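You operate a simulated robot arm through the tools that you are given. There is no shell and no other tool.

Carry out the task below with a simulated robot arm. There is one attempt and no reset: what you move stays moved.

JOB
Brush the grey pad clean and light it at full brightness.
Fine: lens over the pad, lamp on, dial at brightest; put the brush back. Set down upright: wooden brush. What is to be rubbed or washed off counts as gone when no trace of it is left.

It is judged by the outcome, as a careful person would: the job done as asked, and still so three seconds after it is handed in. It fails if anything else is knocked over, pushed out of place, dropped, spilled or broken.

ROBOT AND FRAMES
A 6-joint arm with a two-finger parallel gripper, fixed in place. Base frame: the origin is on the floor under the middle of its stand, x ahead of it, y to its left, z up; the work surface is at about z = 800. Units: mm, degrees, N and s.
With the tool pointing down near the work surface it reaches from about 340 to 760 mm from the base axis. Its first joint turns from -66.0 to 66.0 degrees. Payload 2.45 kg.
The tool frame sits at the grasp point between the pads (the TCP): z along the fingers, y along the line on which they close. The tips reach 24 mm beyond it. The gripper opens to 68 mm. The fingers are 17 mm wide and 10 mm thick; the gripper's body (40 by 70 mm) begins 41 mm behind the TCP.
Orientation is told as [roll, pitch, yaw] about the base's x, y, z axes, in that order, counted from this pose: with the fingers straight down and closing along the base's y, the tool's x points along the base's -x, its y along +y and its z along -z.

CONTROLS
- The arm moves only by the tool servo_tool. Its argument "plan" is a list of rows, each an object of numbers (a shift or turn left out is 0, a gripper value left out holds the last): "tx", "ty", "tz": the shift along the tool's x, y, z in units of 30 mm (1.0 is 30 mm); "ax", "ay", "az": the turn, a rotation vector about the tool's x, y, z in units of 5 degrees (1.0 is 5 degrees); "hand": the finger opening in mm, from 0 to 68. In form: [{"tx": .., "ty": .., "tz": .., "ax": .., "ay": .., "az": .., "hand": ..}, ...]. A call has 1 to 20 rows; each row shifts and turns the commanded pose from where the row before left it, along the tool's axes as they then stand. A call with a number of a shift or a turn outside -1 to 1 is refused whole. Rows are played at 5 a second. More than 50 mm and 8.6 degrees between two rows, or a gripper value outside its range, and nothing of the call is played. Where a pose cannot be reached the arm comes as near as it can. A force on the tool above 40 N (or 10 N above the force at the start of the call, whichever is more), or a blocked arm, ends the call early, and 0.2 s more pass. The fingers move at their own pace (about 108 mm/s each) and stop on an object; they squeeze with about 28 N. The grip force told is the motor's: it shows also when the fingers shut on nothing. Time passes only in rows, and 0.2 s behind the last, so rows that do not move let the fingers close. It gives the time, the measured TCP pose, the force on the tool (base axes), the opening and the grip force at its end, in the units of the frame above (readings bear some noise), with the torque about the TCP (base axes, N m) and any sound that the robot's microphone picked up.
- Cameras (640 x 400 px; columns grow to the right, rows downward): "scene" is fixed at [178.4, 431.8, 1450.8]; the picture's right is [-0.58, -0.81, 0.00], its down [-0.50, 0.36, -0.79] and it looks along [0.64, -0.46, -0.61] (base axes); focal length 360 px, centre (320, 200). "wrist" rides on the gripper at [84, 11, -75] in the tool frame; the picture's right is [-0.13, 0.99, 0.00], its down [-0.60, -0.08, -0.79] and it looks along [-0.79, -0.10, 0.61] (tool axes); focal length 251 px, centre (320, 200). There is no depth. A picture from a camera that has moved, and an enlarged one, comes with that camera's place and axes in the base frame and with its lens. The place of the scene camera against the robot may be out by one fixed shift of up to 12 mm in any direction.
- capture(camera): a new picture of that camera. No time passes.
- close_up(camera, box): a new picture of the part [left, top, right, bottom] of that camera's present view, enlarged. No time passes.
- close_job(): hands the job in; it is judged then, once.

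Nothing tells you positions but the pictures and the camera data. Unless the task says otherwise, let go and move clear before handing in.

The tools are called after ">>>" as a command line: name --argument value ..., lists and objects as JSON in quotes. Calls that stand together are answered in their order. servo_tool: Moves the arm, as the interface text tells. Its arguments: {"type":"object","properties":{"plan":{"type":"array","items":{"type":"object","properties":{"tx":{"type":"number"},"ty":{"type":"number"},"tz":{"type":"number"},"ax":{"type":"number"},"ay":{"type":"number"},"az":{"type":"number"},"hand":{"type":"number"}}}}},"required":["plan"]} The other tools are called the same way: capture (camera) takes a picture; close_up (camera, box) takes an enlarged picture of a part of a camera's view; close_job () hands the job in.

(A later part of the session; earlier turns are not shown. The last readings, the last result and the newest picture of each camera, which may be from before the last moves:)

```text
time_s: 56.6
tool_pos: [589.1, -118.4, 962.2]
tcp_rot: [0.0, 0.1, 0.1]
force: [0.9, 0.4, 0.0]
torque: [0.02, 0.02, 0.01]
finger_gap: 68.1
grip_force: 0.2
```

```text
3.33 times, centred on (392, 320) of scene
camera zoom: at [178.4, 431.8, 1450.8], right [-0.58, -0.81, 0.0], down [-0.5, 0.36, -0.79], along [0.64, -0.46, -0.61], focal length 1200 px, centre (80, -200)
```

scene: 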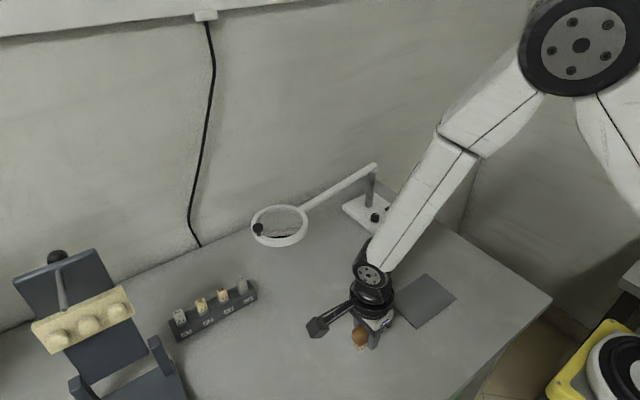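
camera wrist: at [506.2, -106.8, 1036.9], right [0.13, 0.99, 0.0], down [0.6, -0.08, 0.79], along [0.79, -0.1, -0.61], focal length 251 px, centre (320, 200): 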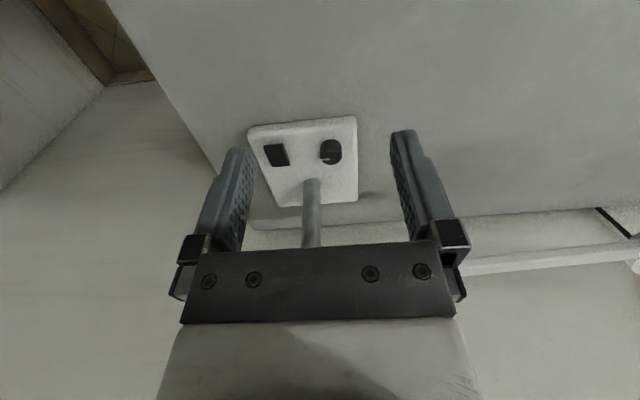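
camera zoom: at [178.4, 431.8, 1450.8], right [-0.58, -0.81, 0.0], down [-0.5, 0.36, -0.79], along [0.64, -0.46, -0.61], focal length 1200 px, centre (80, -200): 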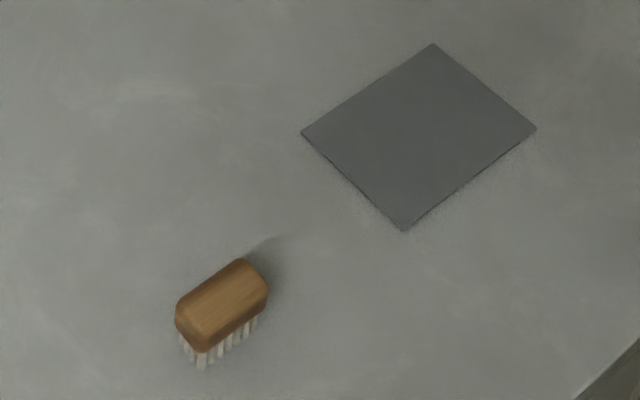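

The pad is fully clean and the brush stands where it was. I'll zoom in on the dial and rocker.

>>> close_up --camera "wrist" --box '[240, 105, 370, 210]'

>>> close_up --camera "scene" --box '[350, 190, 414, 230]'

>>> close_up --camera "scene" --box '[240, 150, 400, 250]'

```text
3.81 times, centred on (305, 158) of wrist
camera zoom: at [506.2, -106.8, 1036.9], right [0.13, 0.99, 0.0], down [0.6, -0.08, 0.79], along [0.79, -0.1, -0.61], focal length 958 px, centre (377, 362)
```

zoom: 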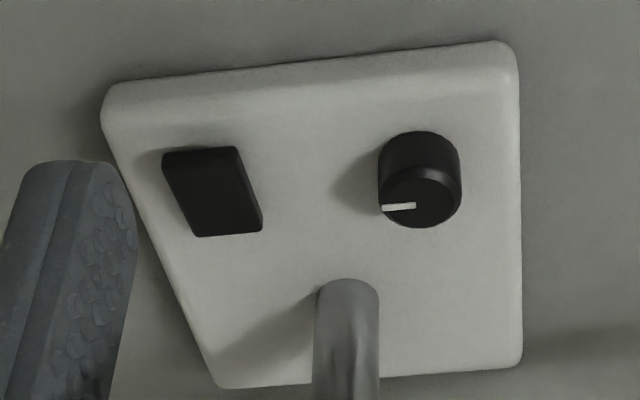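

```text
10.00 times, centred on (382, 210) of scene
camera zoom: at [178.4, 431.8, 1450.8], right [-0.58, -0.81, 0.0], down [-0.5, 0.36, -0.79], along [0.64, -0.46, -0.61], focal length 3598 px, centre (-300, 100)
```

zoom: 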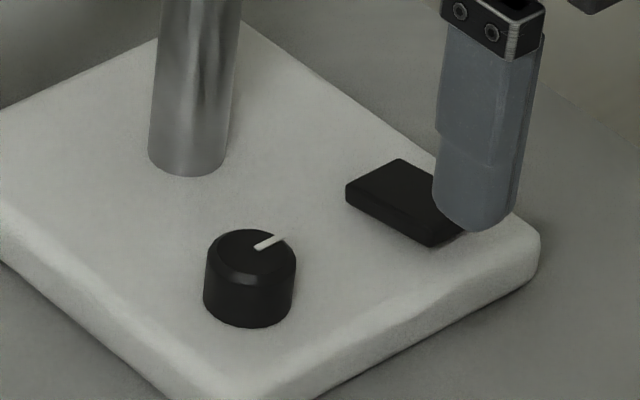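

```text
4.00 times, centred on (320, 200) of scene
camera zoom: at [178.4, 431.8, 1450.8], right [-0.58, -0.81, 0.0], down [-0.5, 0.36, -0.79], along [0.64, -0.46, -0.61], focal length 1439 px, centre (320, 200)
```

zoom: 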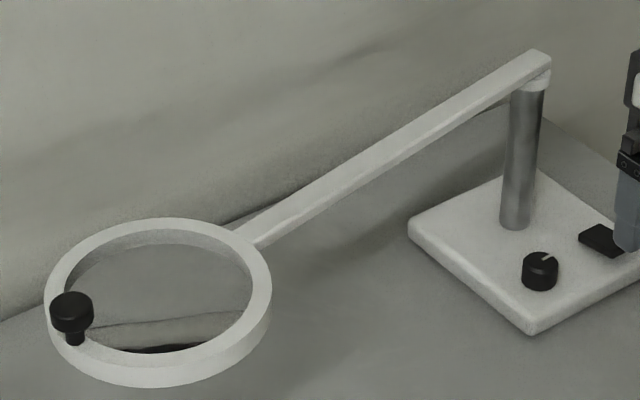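

The rocker is at about (695,-180) and rocks along x; the dial is near (696,-119) with its mark pointing to −y. I'll move closer for accurate positions and to see which rocker end is raised.

>>> servo_tool --plan '[{"ty": -0.4, "tz": 0.8}, {"ty": -0.4, "tz": 0.8}, {"tz": 0.3}, {}]'

>>> capture --camera "wrist"

>>> close_up --camera "wrist" --box '[240, 120, 400, 240]'

```text
time_s: 57.6
tool_pos: [590.4, -142.8, 903.3]
tcp_rot: [0.0, 0.2, 0.0]
force: [0.0, 0.1, -0.2]
torque: [0.0, 0.01, -0.01]
finger_gap: 68.2
grip_force: 0.0
```

```text
taken
camera wrist: at [507.2, -131.3, 977.6], right [0.13, 0.99, 0.0], down [0.6, -0.08, 0.79], along [0.79, -0.1, -0.61], focal length 251 px, centre (320, 200)
```

wrist: 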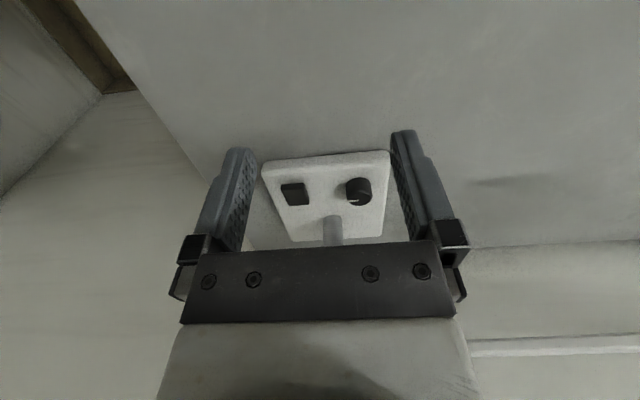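

```text
3.33 times, centred on (320, 180) of wrist
camera zoom: at [507.2, -131.3, 977.6], right [0.13, 0.99, 0.0], down [0.6, -0.08, 0.79], along [0.79, -0.1, -0.61], focal length 838 px, centre (320, 267)
```

zoom: 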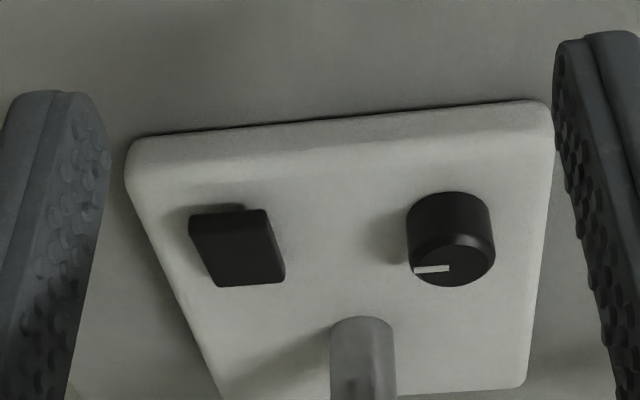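

>>> close_up --camera "scene" --box '[370, 195, 410, 225]'

>>> close_up --camera "wrist" --box '[270, 165, 330, 215]'

```text
13.33 times, centred on (390, 210) of scene
camera zoom: at [178.4, 431.8, 1450.8], right [-0.58, -0.81, 0.0], down [-0.5, 0.36, -0.79], along [0.64, -0.46, -0.61], focal length 4798 px, centre (-613, 67)
```

zoom: 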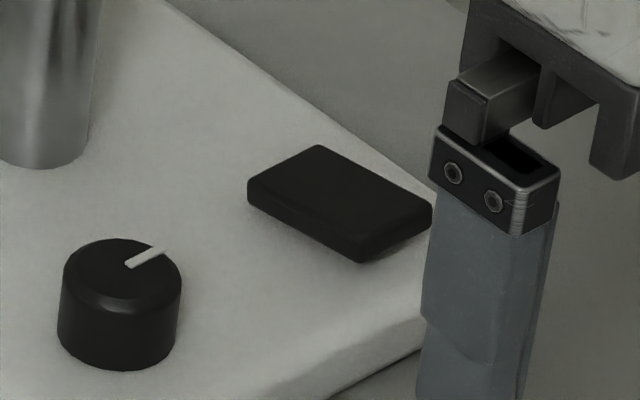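

```text
8.00 times, centred on (300, 190) of wrist
camera zoom: at [507.2, -131.3, 977.6], right [0.13, 0.99, 0.0], down [0.6, -0.08, 0.79], along [0.79, -0.1, -0.61], focal length 2012 px, centre (480, 280)
```

zoom: 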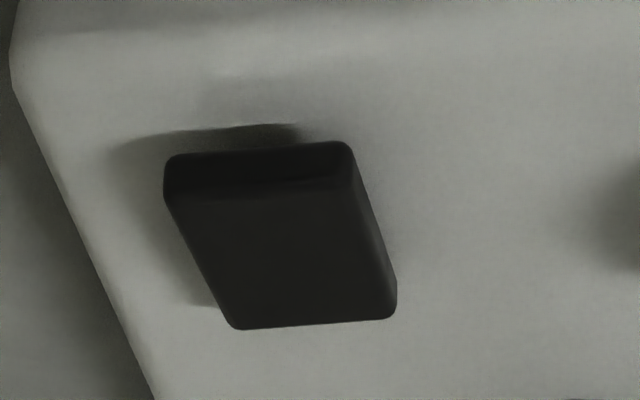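

The rocker's −x end is raised (a shadow gap shows under it), so I'll press that end at about (687,-180). I'll close the fingers and hover above it first.

>>> servo_tool --plan '[{"tx": -0.8, "ty": -0.32, "hand": 0}, {"tx": -0.8, "ty": -0.32}, {"tx": -0.8, "ty": -0.32}, {"tx": -0.8, "ty": -0.31}, {"tz": 0.5}, {"tz": 0.5}, {}]'

>>> capture --camera "wrist"

>>> close_up --camera "scene" --box '[340, 140, 436, 230]'

```text
time_s: 59.2
tool_pos: [686.6, -182.2, 875.7]
tcp_rot: [0.0, 0.0, 0.0]
force: [-0.3, 0.5, -1.2]
torque: [0.02, 0.04, -0.01]
finger_gap: 0.0
grip_force: 23.4
```

```text
taken
camera wrist: at [602.5, -169.2, 949.4], right [0.13, 0.99, 0.0], down [0.6, -0.08, 0.79], along [0.79, -0.1, -0.61], focal length 251 px, centre (320, 200)
```

wrist: 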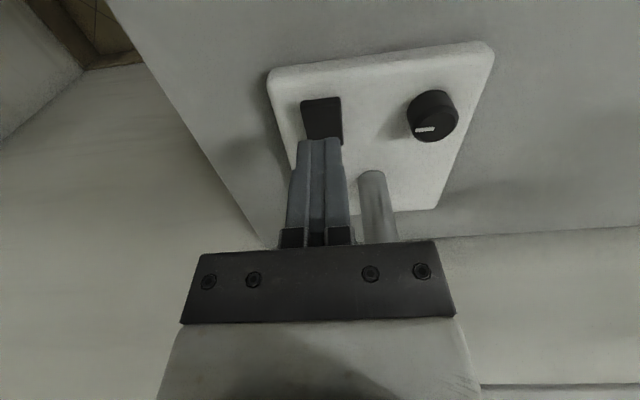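

```text
4.44 times, centred on (388, 185) of scene
camera zoom: at [178.4, 431.8, 1450.8], right [-0.58, -0.81, 0.0], down [-0.5, 0.36, -0.79], along [0.64, -0.46, -0.61], focal length 1599 px, centre (18, 267)
```

zoom: 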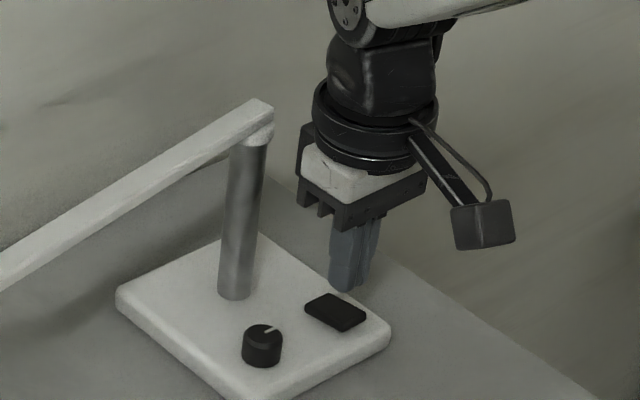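

>>> close_up --camera "wrist" --box '[260, 70, 360, 160]'

>>> close_up --camera "wrist" --box '[340, 70, 500, 200]'

```text
4.44 times, centred on (310, 115) of wrist
camera zoom: at [602.5, -169.2, 949.4], right [0.13, 0.99, 0.0], down [0.6, -0.08, 0.79], along [0.79, -0.1, -0.61], focal length 1118 px, centre (364, 578)
```

zoom: 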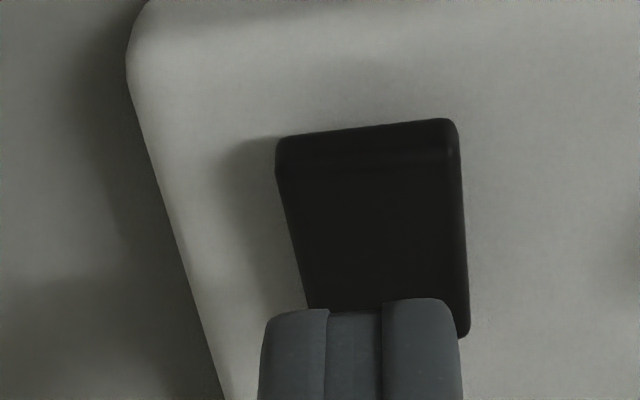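

```text
3.08 times, centred on (420, 135) of wrist
camera zoom: at [602.5, -169.2, 949.4], right [0.13, 0.99, 0.0], down [0.6, -0.08, 0.79], along [0.79, -0.1, -0.61], focal length 774 px, centre (12, 400)
```

zoom: 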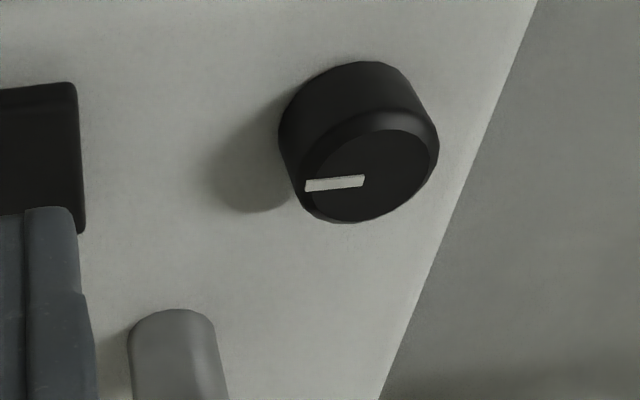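

The closed fingertips are over the rocker's raised end. I'll lower and press gently.

>>> servo_tool --plan '[{"ty": 0.07, "tz": 0.4}, {"tz": 0.3}, {}]'

>>> servo_tool --plan '[{"tz": 0.05}, {"tz": 0.05}, {"tz": 0.05}, {}]'

```text
time_s: 60.0
tool_pos: [684.7, -178.9, 854.5]
tcp_rot: [-0.1, 0.2, 0.1]
force: [-3.6, 0.6, 2.6]
torque: [0.0, 0.04, -0.01]
finger_gap: 0.0
grip_force: 23.2
```

```text
time_s: 60.6
tool_pos: [686.0, -179.2, 854.1]
tcp_rot: [0.0, 0.2, 0.0]
force: [-4.1, 2.1, 5.3]
torque: [0.0, 0.1, -0.03]
finger_gap: 0.0
grip_force: 23.6
stopped in row 3: the force on the tool passed its limit at 45 N (the readings are from after the stop); the commanded pose is now the measured one
```

>>> capture --camera "wrist"

>>> close_up --camera "scene" --box '[340, 170, 420, 230]'

>>> capture --camera "scene"

```text
taken
camera wrist: at [602.8, -167.0, 929.8], right [0.13, 0.99, 0.0], down [0.61, -0.08, 0.79], along [0.78, -0.1, -0.61], focal length 251 px, centre (320, 200)
```

wrist: 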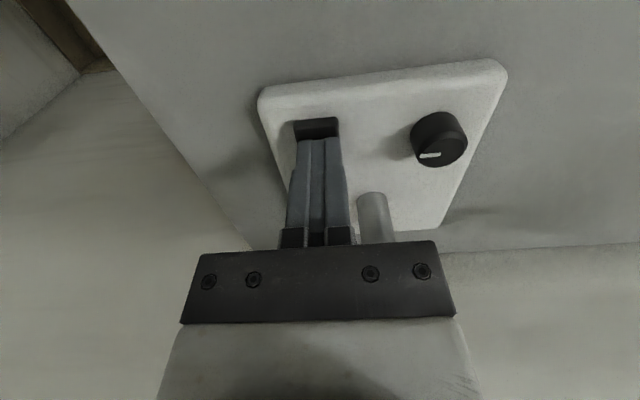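

```text
6.67 times, centred on (380, 200) of scene
camera zoom: at [178.2, 431.8, 1450.9], right [-0.58, -0.81, 0.0], down [-0.5, 0.36, -0.79], along [0.64, -0.46, -0.61], focal length 2399 px, centre (-80, 200)
```

zoom: 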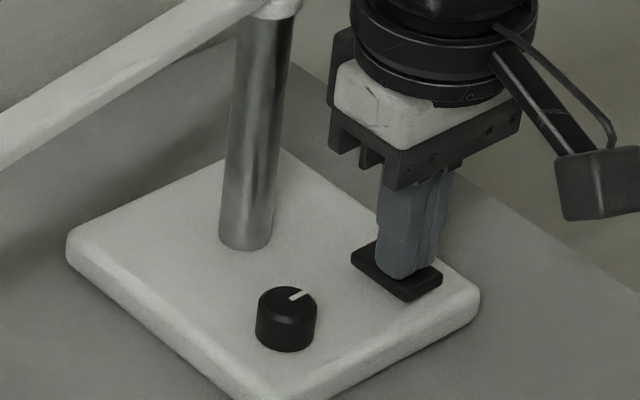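

```text
taken
```

scene: 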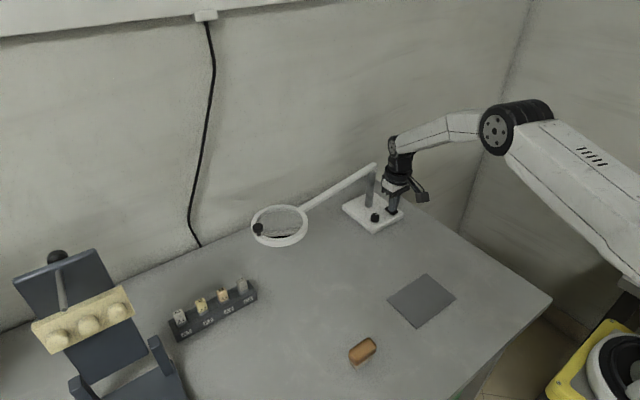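

The press point was too near the rocker's pivot. I'll lift a little and see whether it toggled.

>>> servo_tool --plan '[{"tz": -0.4}, {"tx": 0.3, "tz": -0.3}, {}]'

>>> close_up --camera "scene" --box '[370, 190, 410, 220]'

>>> close_up --camera "wrist" --box '[260, 70, 360, 160]'

```text
time_s: 61.4
tool_pos: [678.7, -180.1, 874.9]
tcp_rot: [0.2, 0.2, 0.0]
force: [-0.1, 0.1, 0.3]
torque: [0.0, -0.01, -0.01]
finger_gap: 0.2
grip_force: 23.5
```

```text
13.33 times, centred on (390, 205) of scene
camera zoom: at [178.4, 431.8, 1450.8], right [-0.58, -0.81, 0.0], down [-0.5, 0.36, -0.79], along [0.64, -0.46, -0.61], focal length 4798 px, centre (-613, 133)
```

zoom: 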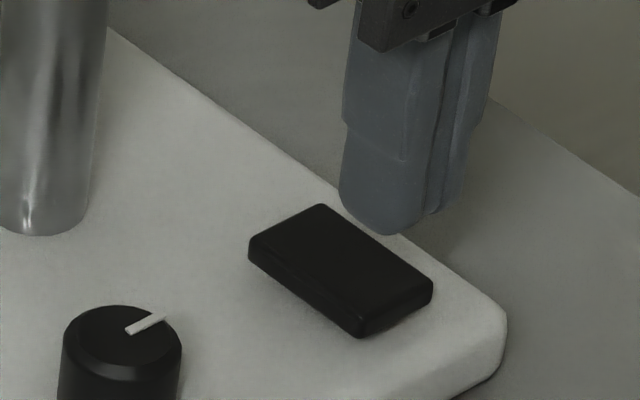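

```text
4.44 times, centred on (310, 115) of wrist
camera zoom: at [594.6, -167.5, 950.1], right [0.13, 0.99, 0.0], down [0.61, -0.08, 0.79], along [0.78, -0.1, -0.61], focal length 1118 px, centre (364, 578)
```

zoom: 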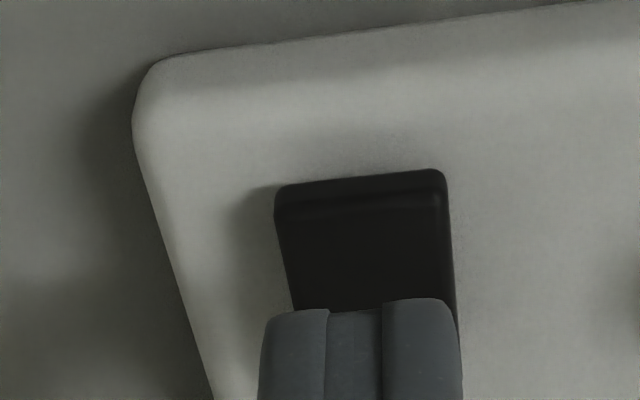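

The rocker has toggled: its +x end is now the raised one. I'll check the lens for light.

>>> close_up --camera "scene" --box '[220, 180, 340, 270]'

>>> capture --camera "wrist"

```text
4.44 times, centred on (280, 225) of scene
camera zoom: at [178.4, 431.8, 1450.8], right [-0.58, -0.81, 0.0], down [-0.5, 0.36, -0.79], along [0.64, -0.46, -0.61], focal length 1599 px, centre (498, 89)
```

zoom: 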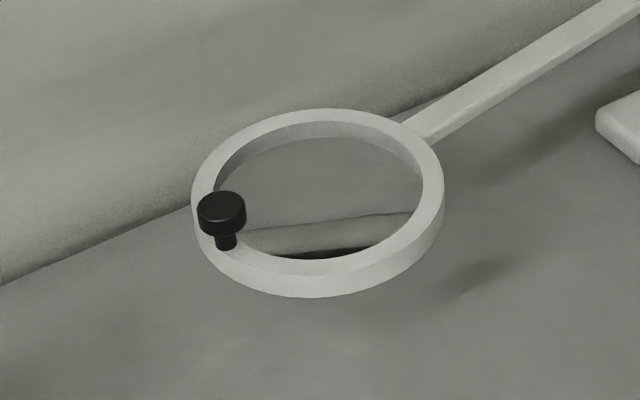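

```text
taken
camera wrist: at [594.6, -167.5, 950.1], right [0.13, 0.99, 0.0], down [0.61, -0.08, 0.79], along [0.78, -0.1, -0.61], focal length 251 px, centre (320, 200)
```

wrist: 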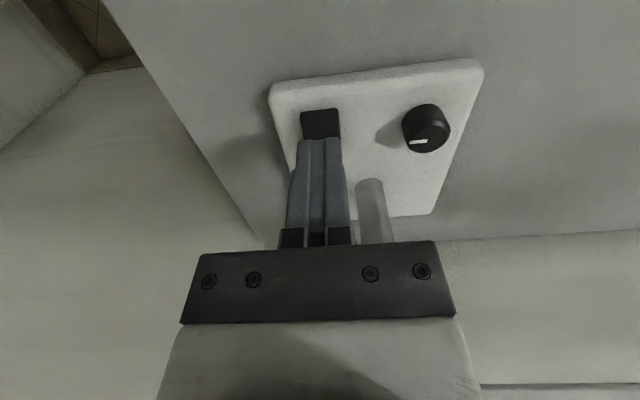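

No light yet, which fits a dial at minimum. I'll move above the dial with the fingers opened to 45 mm and a slight 6° backward lean to keep the wrist clear of the lamp arm, then check alignment.

>>> servo_tool --plan '[{"tz": -0.3}, {"tx": -0.22, "ty": 0.7, "hand": 45}, {"tx": -0.22, "ty": 0.7}, {"tx": -0.21, "ty": 0.7}, {"ay": -0.6}, {"ay": -0.6}, {}]'

>>> capture --camera "wrist"

>>> close_up --camera "scene" --box '[330, 140, 426, 230]'

```text
time_s: 63.0
tool_pos: [697.6, -115.7, 885.1]
tcp_rot: [0.2, -5.8, -0.1]
force: [0.7, -0.3, 0.6]
torque: [0.03, 0.0, 0.0]
finger_gap: 45.1
grip_force: 0.1
```

```text
taken
camera wrist: at [606.2, -103.8, 950.8], right [0.13, 0.99, 0.01], down [0.52, -0.08, 0.85], along [0.84, -0.1, -0.53], focal length 251 px, centre (320, 200)
```

wrist: 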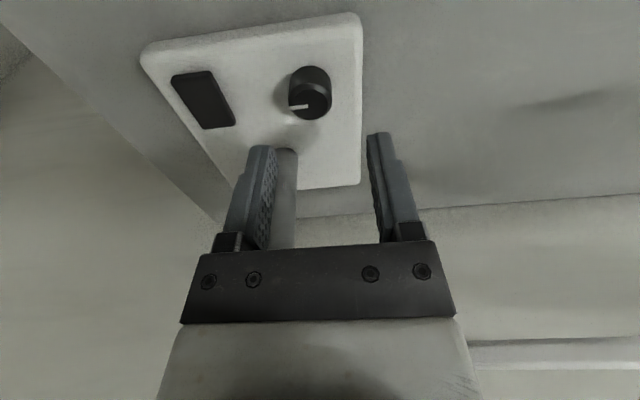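

```text
4.44 times, centred on (378, 185) of scene
camera zoom: at [178.4, 431.8, 1450.8], right [-0.58, -0.81, 0.0], down [-0.5, 0.36, -0.79], along [0.64, -0.46, -0.61], focal length 1599 px, centre (62, 267)
```

zoom: 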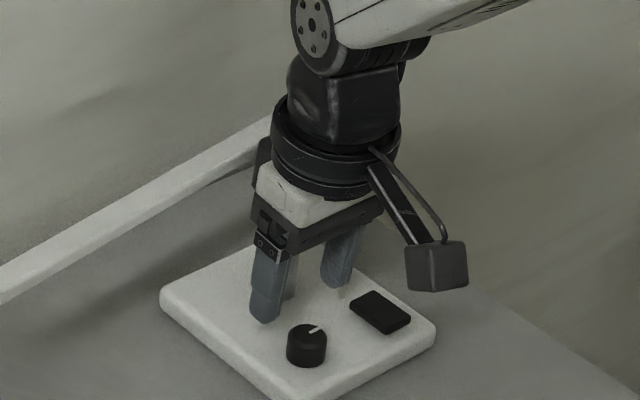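

>>> close_up --camera "wrist" --box '[270, 50, 350, 130]'

```text
5.00 times, centred on (310, 90) of wrist
camera zoom: at [606.2, -103.8, 950.8], right [0.13, 0.99, 0.01], down [0.52, -0.08, 0.85], along [0.84, -0.1, -0.53], focal length 1257 px, centre (370, 750)
```

zoom: 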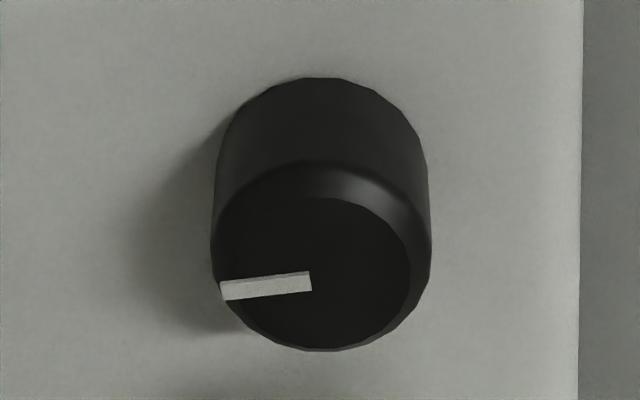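

The dial is centred near (696,-119) with its top at z≈831. I'll lower so the fingertips straddle it and check.

>>> servo_tool --plan '[{"tx": 0.08, "ty": -0.1, "tz": 0.6}, {"tx": 0.075, "tz": 0.59}, {}]'

>>> capture --camera "wrist"

>>> close_up --camera "scene" --box '[330, 140, 426, 230]'

```text
time_s: 63.8
tool_pos: [698.3, -117.7, 847.8]
tcp_rot: [0.0, -5.8, 0.0]
force: [0.3, 0.3, -0.2]
torque: [-0.02, -0.03, 0.0]
finger_gap: 44.8
grip_force: 0.0
```

```text
taken
camera wrist: at [606.9, -106.6, 912.7], right [0.13, 0.99, 0.01], down [0.52, -0.08, 0.85], along [0.84, -0.1, -0.53], focal length 251 px, centre (320, 200)
```

wrist: 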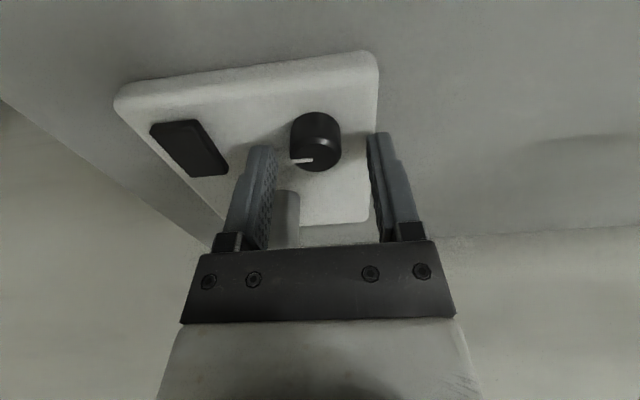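

```text
4.44 times, centred on (378, 185) of scene
camera zoom: at [178.4, 431.8, 1450.8], right [-0.58, -0.81, 0.0], down [-0.5, 0.36, -0.79], along [0.64, -0.46, -0.61], focal length 1599 px, centre (62, 267)
```

zoom: 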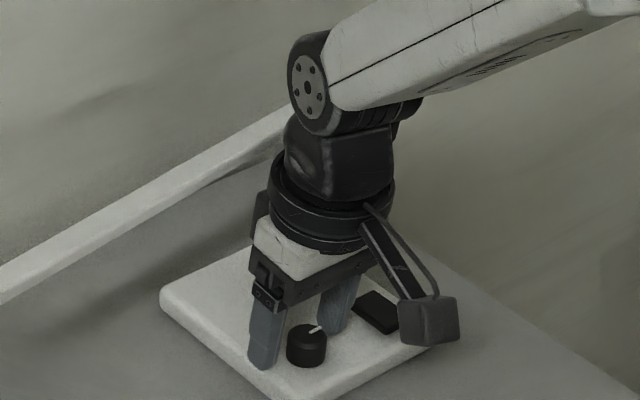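

Alignment looks good. I'll shift 2 mm toward −y, lower 5 mm more, and close on the dial.

>>> servo_tool --plan '[{"tx": 0.067, "ty": -0.06, "tz": 0.16}, {}, {"hand": 30}, {"hand": 18}, {"hand": 18}, {}]'

>>> capture --camera "wrist"

>>> close_up --camera "scene" --box '[330, 160, 410, 230]'

```text
time_s: 65.2
tool_pos: [696.6, -120.5, 845.0]
tcp_rot: [0.0, -6.1, 0.0]
force: [0.5, -0.6, 22.9]
torque: [0.0, 0.12, -0.01]
finger_gap: 29.3
grip_force: 7.5
```

```text
taken
camera wrist: at [606.1, -108.4, 909.9], right [0.13, 0.99, 0.01], down [0.52, -0.08, 0.85], along [0.85, -0.1, -0.52], focal length 251 px, centre (320, 200)
```

wrist: 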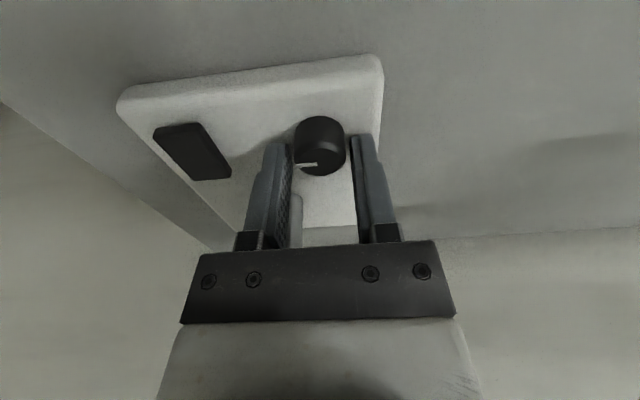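

```text
5.71 times, centred on (370, 195) of scene
camera zoom: at [177.9, 431.8, 1450.9], right [-0.58, -0.81, 0.0], down [-0.5, 0.36, -0.79], along [0.64, -0.46, -0.61], focal length 2056 px, centre (34, 229)
```

zoom: 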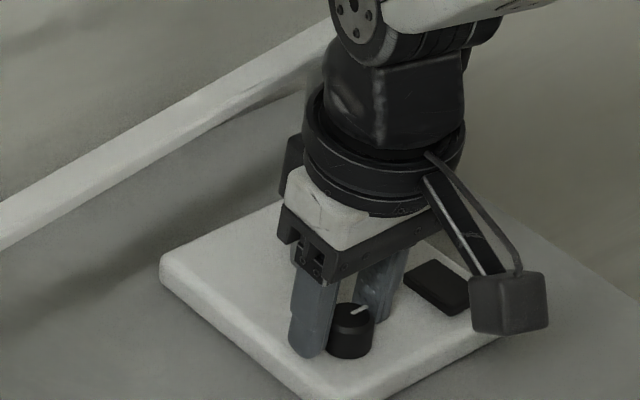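

The fingertips are resting on the lamp base (23 N), which is binding the fingers. I'll raise 2 mm so they can close freely.

>>> servo_tool --plan '[{"tz": -0.07}, {"hand": 18}, {"hand": 18}, {}]'

>>> capture --camera "wrist"

>>> close_up --camera "scene" --box '[330, 160, 410, 230]'

```text
time_s: 66.2
tool_pos: [694.1, -120.1, 845.8]
tcp_rot: [0.1, -5.8, 0.0]
force: [4.4, -0.1, 3.6]
torque: [-0.12, -0.57, 0.03]
finger_gap: 23.6
grip_force: 39.4
```

```text
taken
camera wrist: at [604.0, -107.8, 910.5], right [0.13, 0.99, 0.01], down [0.52, -0.08, 0.85], along [0.84, -0.1, -0.53], focal length 251 px, centre (320, 200)
```

wrist: 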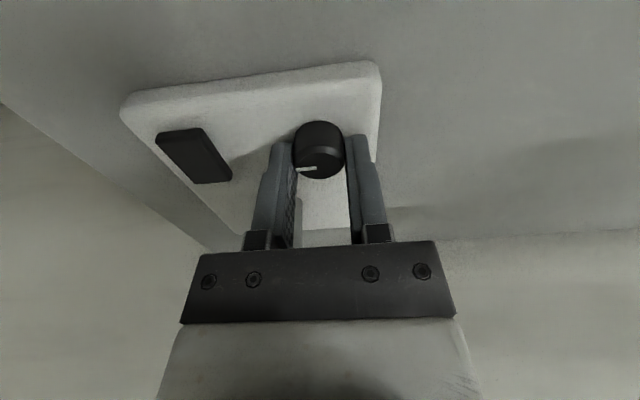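

```text
5.71 times, centred on (370, 195) of scene
camera zoom: at [178.4, 431.8, 1450.8], right [-0.58, -0.81, 0.0], down [-0.5, 0.36, -0.79], along [0.64, -0.46, -0.61], focal length 2056 px, centre (34, 229)
```

zoom: 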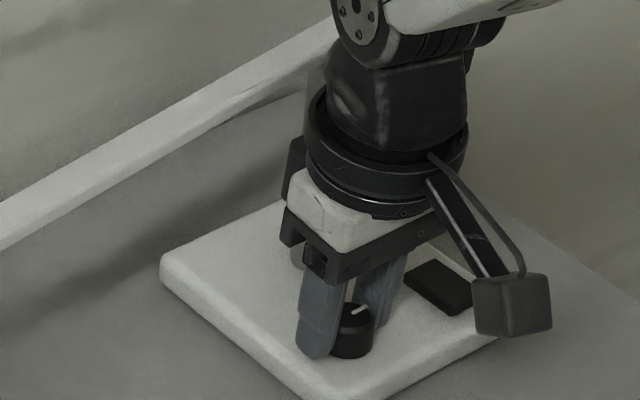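

>>> close_up --camera "wrist" --box '[250, 100, 390, 200]'

>>> close_up --camera "scene" --box '[360, 200, 392, 224]'

```text
4.00 times, centred on (320, 150) of wrist
camera zoom: at [604.0, -107.8, 910.5], right [0.13, 0.99, 0.01], down [0.52, -0.08, 0.85], along [0.84, -0.1, -0.53], focal length 1006 px, centre (320, 400)
```

zoom: 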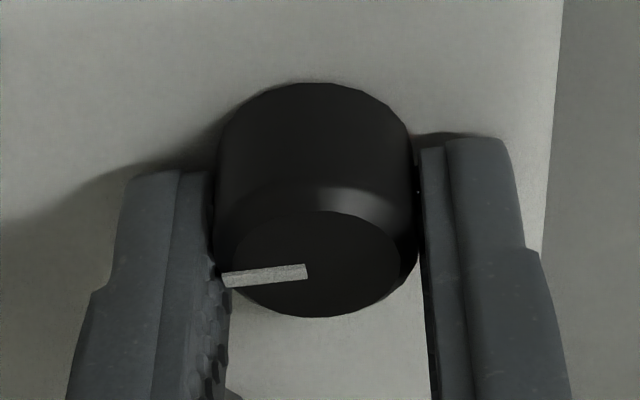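

```text
16.00 times, centred on (376, 212) of scene
camera zoom: at [178.4, 431.8, 1450.8], right [-0.58, -0.81, 0.0], down [-0.5, 0.36, -0.79], along [0.64, -0.46, -0.61], focal length 5757 px, centre (-576, 8)
```

zoom: 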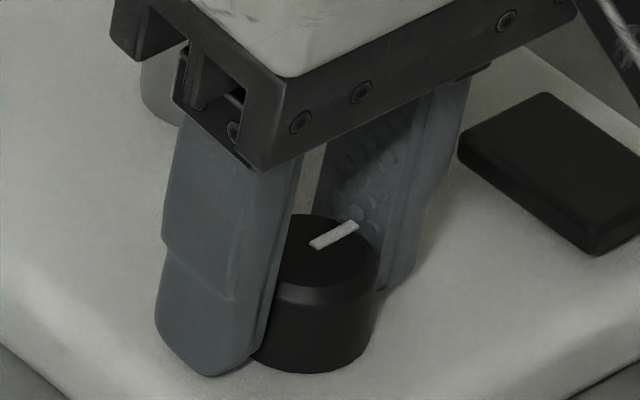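

The knob's centre is actually about 4.5 mm further toward −x (base top at z≈820). I'll open, shift −x, and re-grip centred.

>>> servo_tool --plan '[{"hand": 40}, {"hand": 40}, {"tx": 0.15, "tz": -0.015}, {}, {"hand": 18}, {"hand": 18}, {}]'

>>> close_up --camera "scene" --box '[360, 200, 392, 224]'

>>> close_up --camera "wrist" --box '[250, 100, 390, 200]'

```text
time_s: 67.8
tool_pos: [689.0, -119.0, 843.6]
tcp_rot: [0.0, -5.5, 0.0]
force: [-4.5, 7.4, -2.0]
torque: [0.17, 0.05, 0.0]
finger_gap: 23.4
grip_force: 39.3
```

```text
16.00 times, centred on (376, 212) of scene
camera zoom: at [178.3, 432.0, 1450.8], right [-0.58, -0.81, 0.0], down [-0.5, 0.36, -0.79], along [0.64, -0.46, -0.61], focal length 5757 px, centre (-576, 8)
```

zoom: 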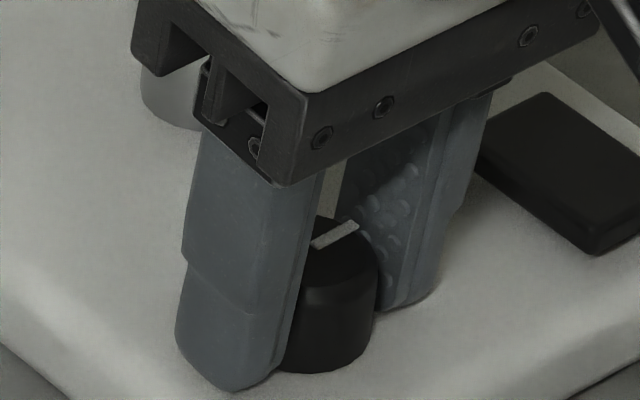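

```text
4.00 times, centred on (320, 150) of wrist
camera zoom: at [599.1, -107.9, 910.7], right [0.13, 0.99, 0.01], down [0.52, -0.08, 0.85], along [0.84, -0.1, -0.53], focal length 1006 px, centre (320, 400)
```

zoom: 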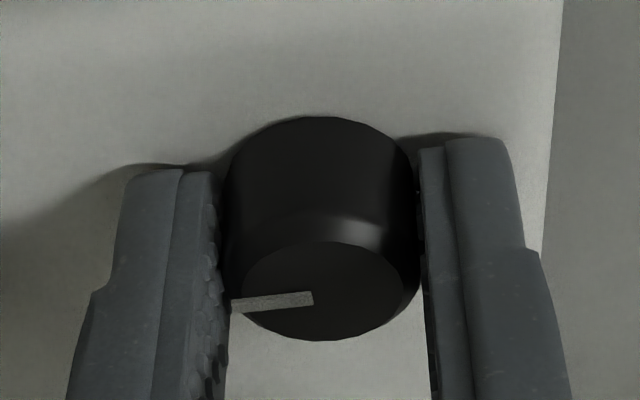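

The knob is now centred in the grip. I'll turn it 30° clockwise (seen from above) and see what the lamp does.

>>> servo_tool --plan '[{"az": 0.7}, {"az": 1}, {"az": 1}, {"az": 1}, {"az": 1}, {"az": 1}, {"az": 0.3}, {}]'

>>> close_up --camera "scene" --box '[360, 200, 392, 224]'

>>> capture --camera "scene"

>>> capture --camera "wrist"

```text
time_s: 69.6
tool_pos: [691.1, -119.5, 845.2]
tcp_rot: [3.0, -5.0, -30.3]
force: [6.3, 18.1, 1.4]
torque: [-0.51, -0.51, 0.0]
finger_gap: 24.4
grip_force: 40.1
```

```text
16.00 times, centred on (376, 212) of scene
camera zoom: at [178.5, 432.2, 1450.7], right [-0.58, -0.81, 0.0], down [-0.5, 0.36, -0.79], along [0.64, -0.46, -0.61], focal length 5757 px, centre (-576, 8)
```

zoom: 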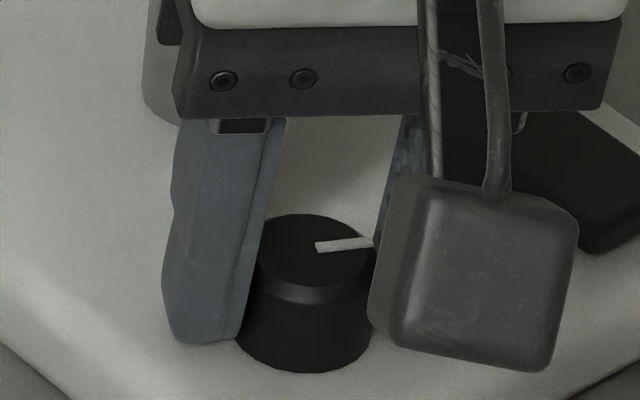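

```text
taken
```

scene: 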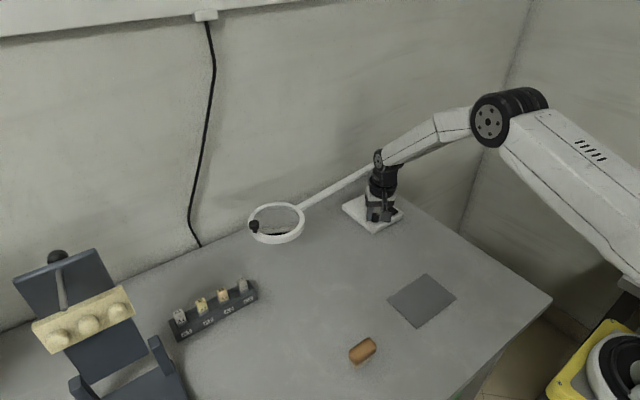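

```text
taken
camera wrist: at [616.3, -67.5, 912.9], right [0.6, 0.79, 0.06], down [0.4, -0.37, 0.84], along [0.69, -0.48, -0.54], focal length 251 px, centre (320, 200)
```

wrist: 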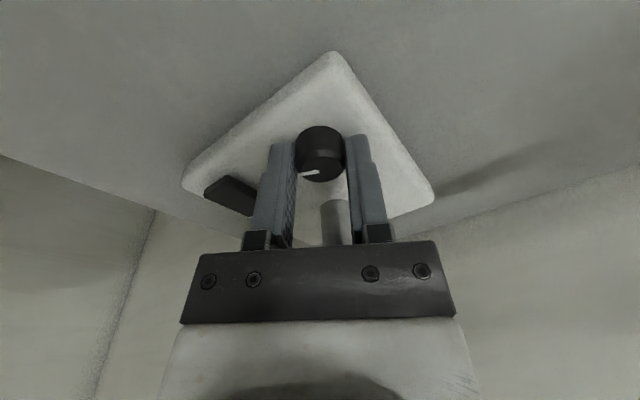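

The dial turned 30° with the gripper. I'll check the lens for any change in light.

>>> close_up --camera "scene" --box '[220, 180, 340, 270]'

>>> close_up --camera "scene" --box '[340, 140, 420, 240]'

```text
4.44 times, centred on (280, 225) of scene
camera zoom: at [178.5, 432.2, 1450.7], right [-0.58, -0.81, 0.0], down [-0.5, 0.36, -0.79], along [0.64, -0.46, -0.61], focal length 1599 px, centre (498, 89)
```

zoom: 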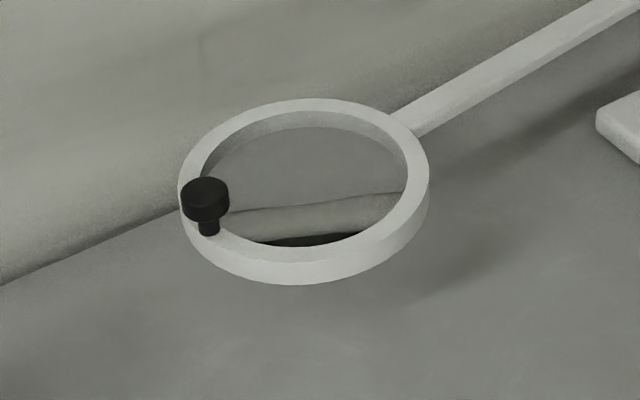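

```text
4.00 times, centred on (380, 190) of scene
camera zoom: at [178.5, 432.2, 1450.7], right [-0.58, -0.81, 0.0], down [-0.5, 0.36, -0.79], along [0.64, -0.46, -0.61], focal length 1439 px, centre (80, 240)
```

zoom: 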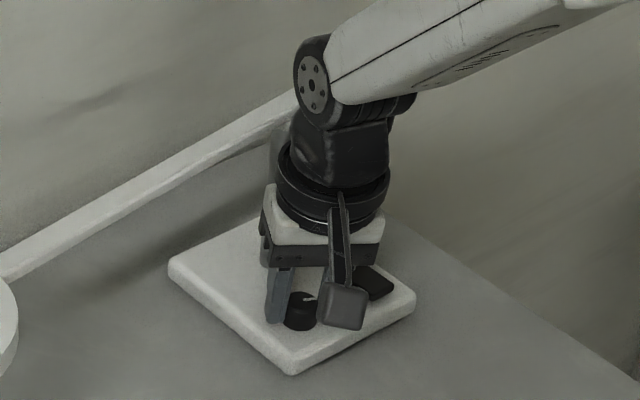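

The dial turns freely but there's no visible light yet. The side force along the fingers suggests I'm about 0.7 mm off the knob axis, so I'll correct that and keep turning clockwise.

>>> servo_tool --plan '[{"ty": 0.025}, {"az": 1}, {"az": 1}, {"az": 1}, {"az": 1}, {"az": 1}, {"az": 1}, {}]'

>>> close_up --camera "scene" --box '[220, 180, 340, 270]'

>>> close_up --camera "scene" --box '[340, 160, 420, 230]'

>>> capture --camera "wrist"

```text
time_s: 71.4
tool_pos: [690.7, -122.1, 847.1]
tcp_rot: [5.2, -3.0, -60.3]
force: [7.5, 1.1, 14.3]
torque: [-0.97, -0.03, -0.03]
finger_gap: 24.3
grip_force: 40.4
```

```text
4.44 times, centred on (280, 225) of scene
camera zoom: at [178.3, 431.9, 1450.8], right [-0.58, -0.81, 0.0], down [-0.5, 0.36, -0.79], along [0.64, -0.46, -0.61], focal length 1599 px, centre (498, 89)
```

zoom: 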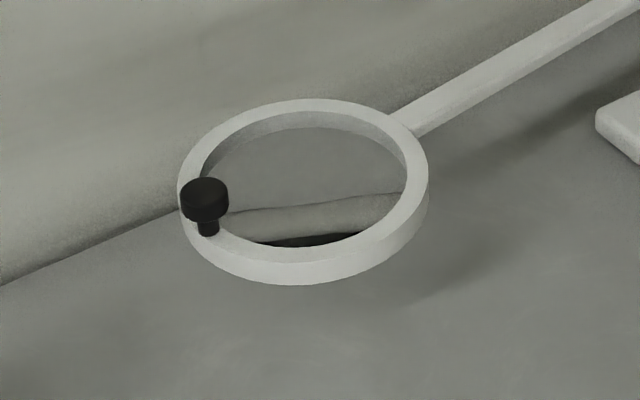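

```text
5.71 times, centred on (380, 195) of scene
camera zoom: at [178.3, 431.9, 1450.8], right [-0.58, -0.81, 0.0], down [-0.5, 0.36, -0.79], along [0.64, -0.46, -0.61], focal length 2056 px, centre (-23, 229)
```

zoom: 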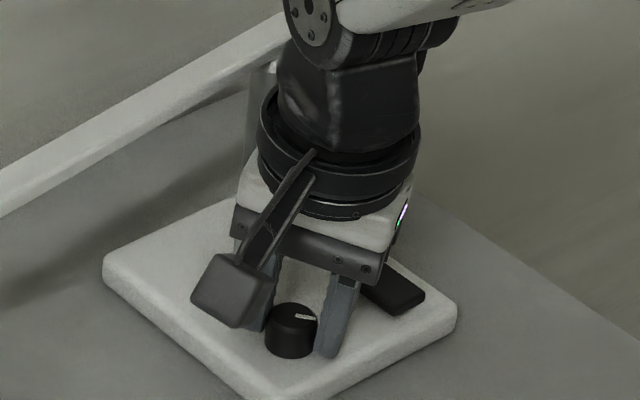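

```text
taken
camera wrist: at [651.4, -41.7, 917.0], right [0.92, 0.38, 0.1], down [0.15, -0.56, 0.81], along [0.36, -0.73, -0.57], focal length 251 px, centre (320, 200)
```

wrist: 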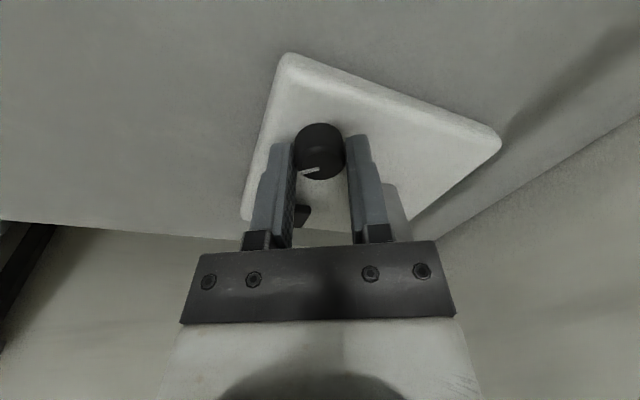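

Still no light. Looking back at the rocker, its slope now matches the base's edges, so it may only have reached level rather than flipping fully. I'll release the dial, back away, and inspect the rocker.

>>> servo_tool --plan '[{"hand": 45}, {"hand": 45}, {"tz": -0.5}, {"tz": -0.6}, {"tz": -0.6}, {}]'

>>> close_up --camera "scene" --box '[370, 190, 410, 220]'

>>> capture --camera "wrist"

```text
time_s: 72.8
tool_pos: [684.9, -120.5, 897.3]
tcp_rot: [5.0, -2.8, -60.1]
force: [0.7, 0.6, -0.3]
torque: [0.01, 0.02, 0.0]
finger_gap: 45.0
grip_force: 0.0
```

```text
13.33 times, centred on (390, 205) of scene
camera zoom: at [178.4, 431.8, 1450.8], right [-0.58, -0.81, 0.0], down [-0.5, 0.36, -0.79], along [0.64, -0.46, -0.61], focal length 4798 px, centre (-613, 133)
```

zoom: 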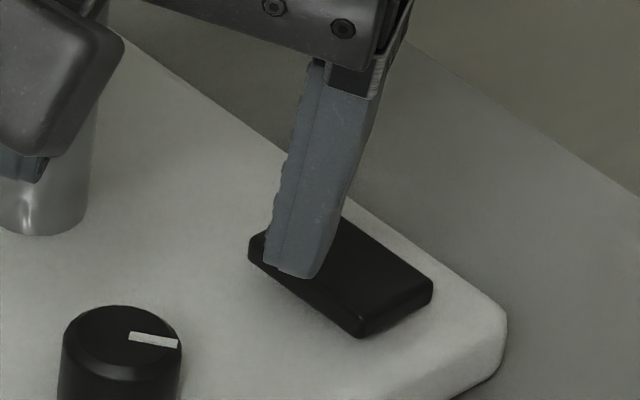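

```text
taken
camera wrist: at [645.6, -40.2, 967.6], right [0.92, 0.38, 0.09], down [0.15, -0.56, 0.81], along [0.36, -0.73, -0.58], focal length 251 px, centre (320, 200)
```

wrist: 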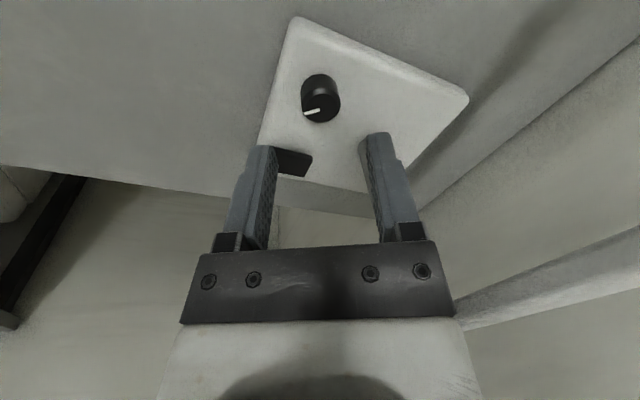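

The dial mark moved from 267° to about 219°. I'll back off in −x, return to yaw 0 and upright, and look at the rocker.

>>> servo_tool --plan '[{"tx": 0.33, "ty": -0.58}, {"tx": 0.33, "ty": -0.58}, {"az": -1}, {"az": -1}, {"az": -1}, {"az": -1}, {"az": -1}, {"az": -1}, {"az": -1}, {"az": -1}, {"az": -1}, {"az": -1}, {"az": -1}, {"az": -1}, {"ay": 0.6}, {"ay": 0.6}, {}]'

>>> capture --camera "wrist"

>>> close_up --camera "scene" --box '[370, 190, 410, 220]'

```text
time_s: 76.4
tool_pos: [645.1, -119.9, 892.5]
tcp_rot: [0.0, 0.3, 0.1]
force: [0.5, -0.2, 0.9]
torque: [-0.01, 0.0, -0.01]
finger_gap: 45.2
grip_force: 0.0
```

```text
taken
camera wrist: at [561.3, -107.5, 966.9], right [0.13, 0.99, 0.0], down [0.61, -0.08, 0.79], along [0.78, -0.1, -0.61], focal length 251 px, centre (320, 200)
```

wrist: 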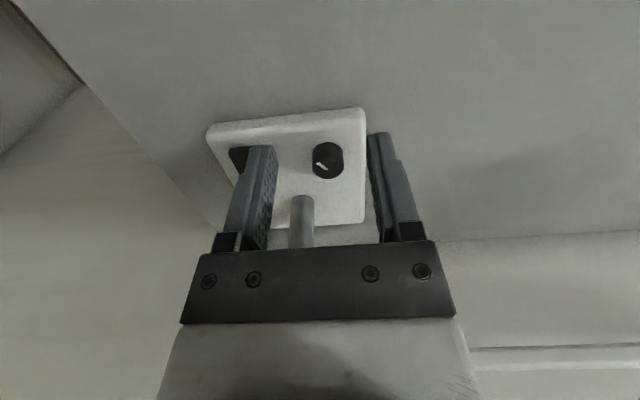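

```text
13.33 times, centred on (390, 205) of scene
camera zoom: at [178.4, 431.8, 1450.8], right [-0.58, -0.81, 0.0], down [-0.5, 0.36, -0.79], along [0.64, -0.46, -0.61], focal length 4798 px, centre (-613, 133)
```

zoom: 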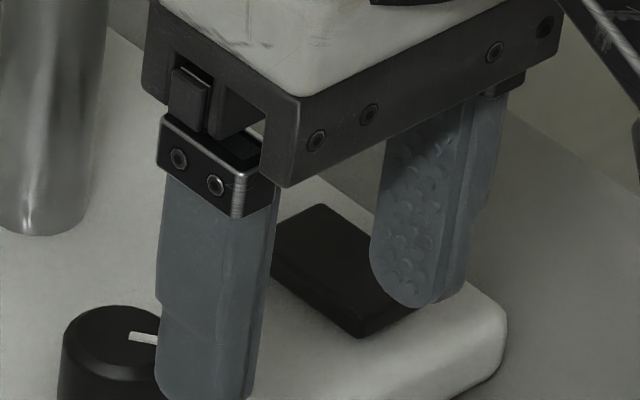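

>>> servo_tool --plan '[{"tx": 0.5, "ty": -0.7, "hand": 68}, {"tx": 0.5, "ty": -0.7}, {"ty": -0.6}, {}]'

>>> close_up --camera "wrist" --box '[260, 120, 400, 230]'

>>> close_up --camera "scene" --box '[370, 190, 410, 220]'

```text
time_s: 77.4
tool_pos: [614.5, -181.6, 892.7]
tcp_rot: [0.0, 0.2, 0.0]
force: [0.3, -0.7, 0.4]
torque: [-0.03, 0.0, 0.01]
finger_gap: 68.2
grip_force: 0.0
```

```text
3.64 times, centred on (330, 175) of wrist
camera zoom: at [531.9, -169.4, 967.0], right [0.13, 0.99, 0.0], down [0.61, -0.08, 0.79], along [0.78, -0.1, -0.61], focal length 914 px, centre (284, 291)
```

zoom: 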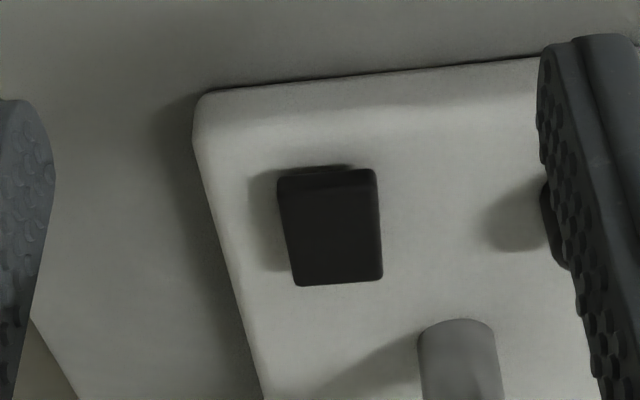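

```text
13.33 times, centred on (390, 205) of scene
camera zoom: at [178.4, 431.8, 1450.8], right [-0.58, -0.81, 0.0], down [-0.5, 0.36, -0.79], along [0.64, -0.46, -0.61], focal length 4798 px, centre (-613, 133)
```

zoom: 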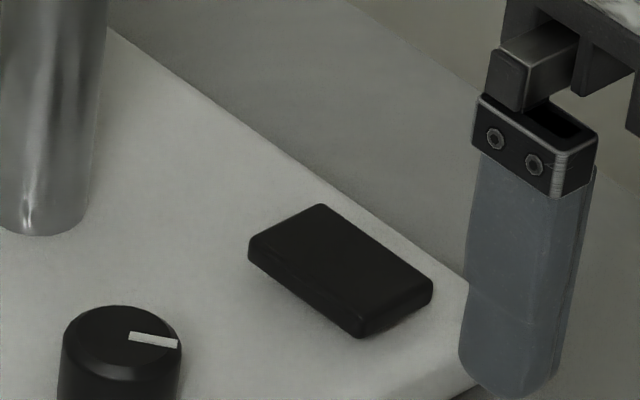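

The rocker is about level, so it needs a further push at the −x end. I'll close the fingers and press at x≈679.

>>> servo_tool --plan '[{"tx": -0.72, "ty": 0.05, "hand": 0}, {"tx": -0.72}, {"tx": -0.71}, {"tz": 0.6}, {"tz": 0.5}, {}]'

>>> close_up --camera "wrist" --box '[260, 70, 400, 180]'

>>> close_up --camera "scene" --box '[370, 190, 410, 220]'

```text
time_s: 78.8
tool_pos: [680.3, -180.5, 858.3]
tcp_rot: [-0.1, 0.2, 0.0]
force: [0.6, -1.3, 1.1]
torque: [-0.02, 0.02, 0.0]
finger_gap: 0.0
grip_force: 23.4
```

```text
3.64 times, centred on (330, 125) of wrist
camera zoom: at [597.2, -168.1, 933.6], right [0.13, 0.99, 0.0], down [0.61, -0.08, 0.79], along [0.78, -0.1, -0.61], focal length 914 px, centre (284, 473)
```

zoom: 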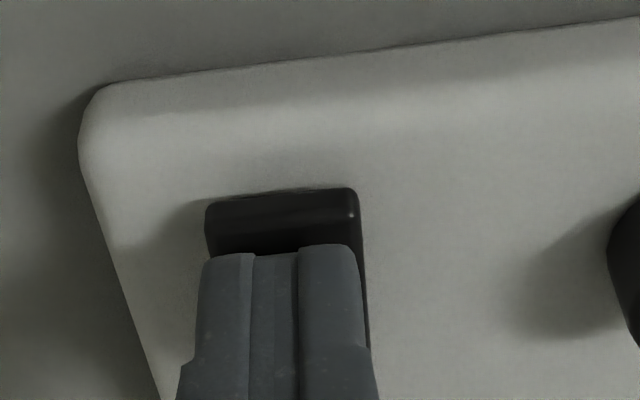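

```text
13.33 times, centred on (390, 205) of scene
camera zoom: at [178.4, 431.8, 1450.8], right [-0.58, -0.81, 0.0], down [-0.5, 0.36, -0.79], along [0.64, -0.46, -0.61], focal length 4798 px, centre (-613, 133)
```

zoom: 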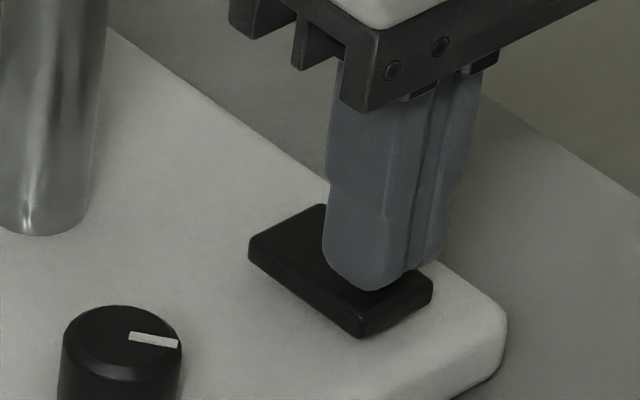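

The fingertips are over the −x half now. I'll press down in small steps.

>>> servo_tool --plan '[{"tz": 0.05}, {"tz": 0.05}, {"tz": 0.04}, {}]'

```text
time_s: 79.8
tool_pos: [679.3, -179.2, 855.4]
tcp_rot: [0.1, 0.3, 0.0]
force: [-0.3, -0.1, 1.8]
torque: [-0.01, -0.03, 0.01]
finger_gap: 0.1
grip_force: 23.9
```

>>> servo_tool --plan '[{"tz": 0.04}, {"tz": 0.04}, {}]'

```text
time_s: 80.6
tool_pos: [679.1, -180.6, 855.6]
tcp_rot: [-0.1, 0.1, 0.0]
force: [-8.6, 3.9, 21.8]
torque: [0.03, 0.04, -0.01]
finger_gap: 0.0
grip_force: 23.3
```

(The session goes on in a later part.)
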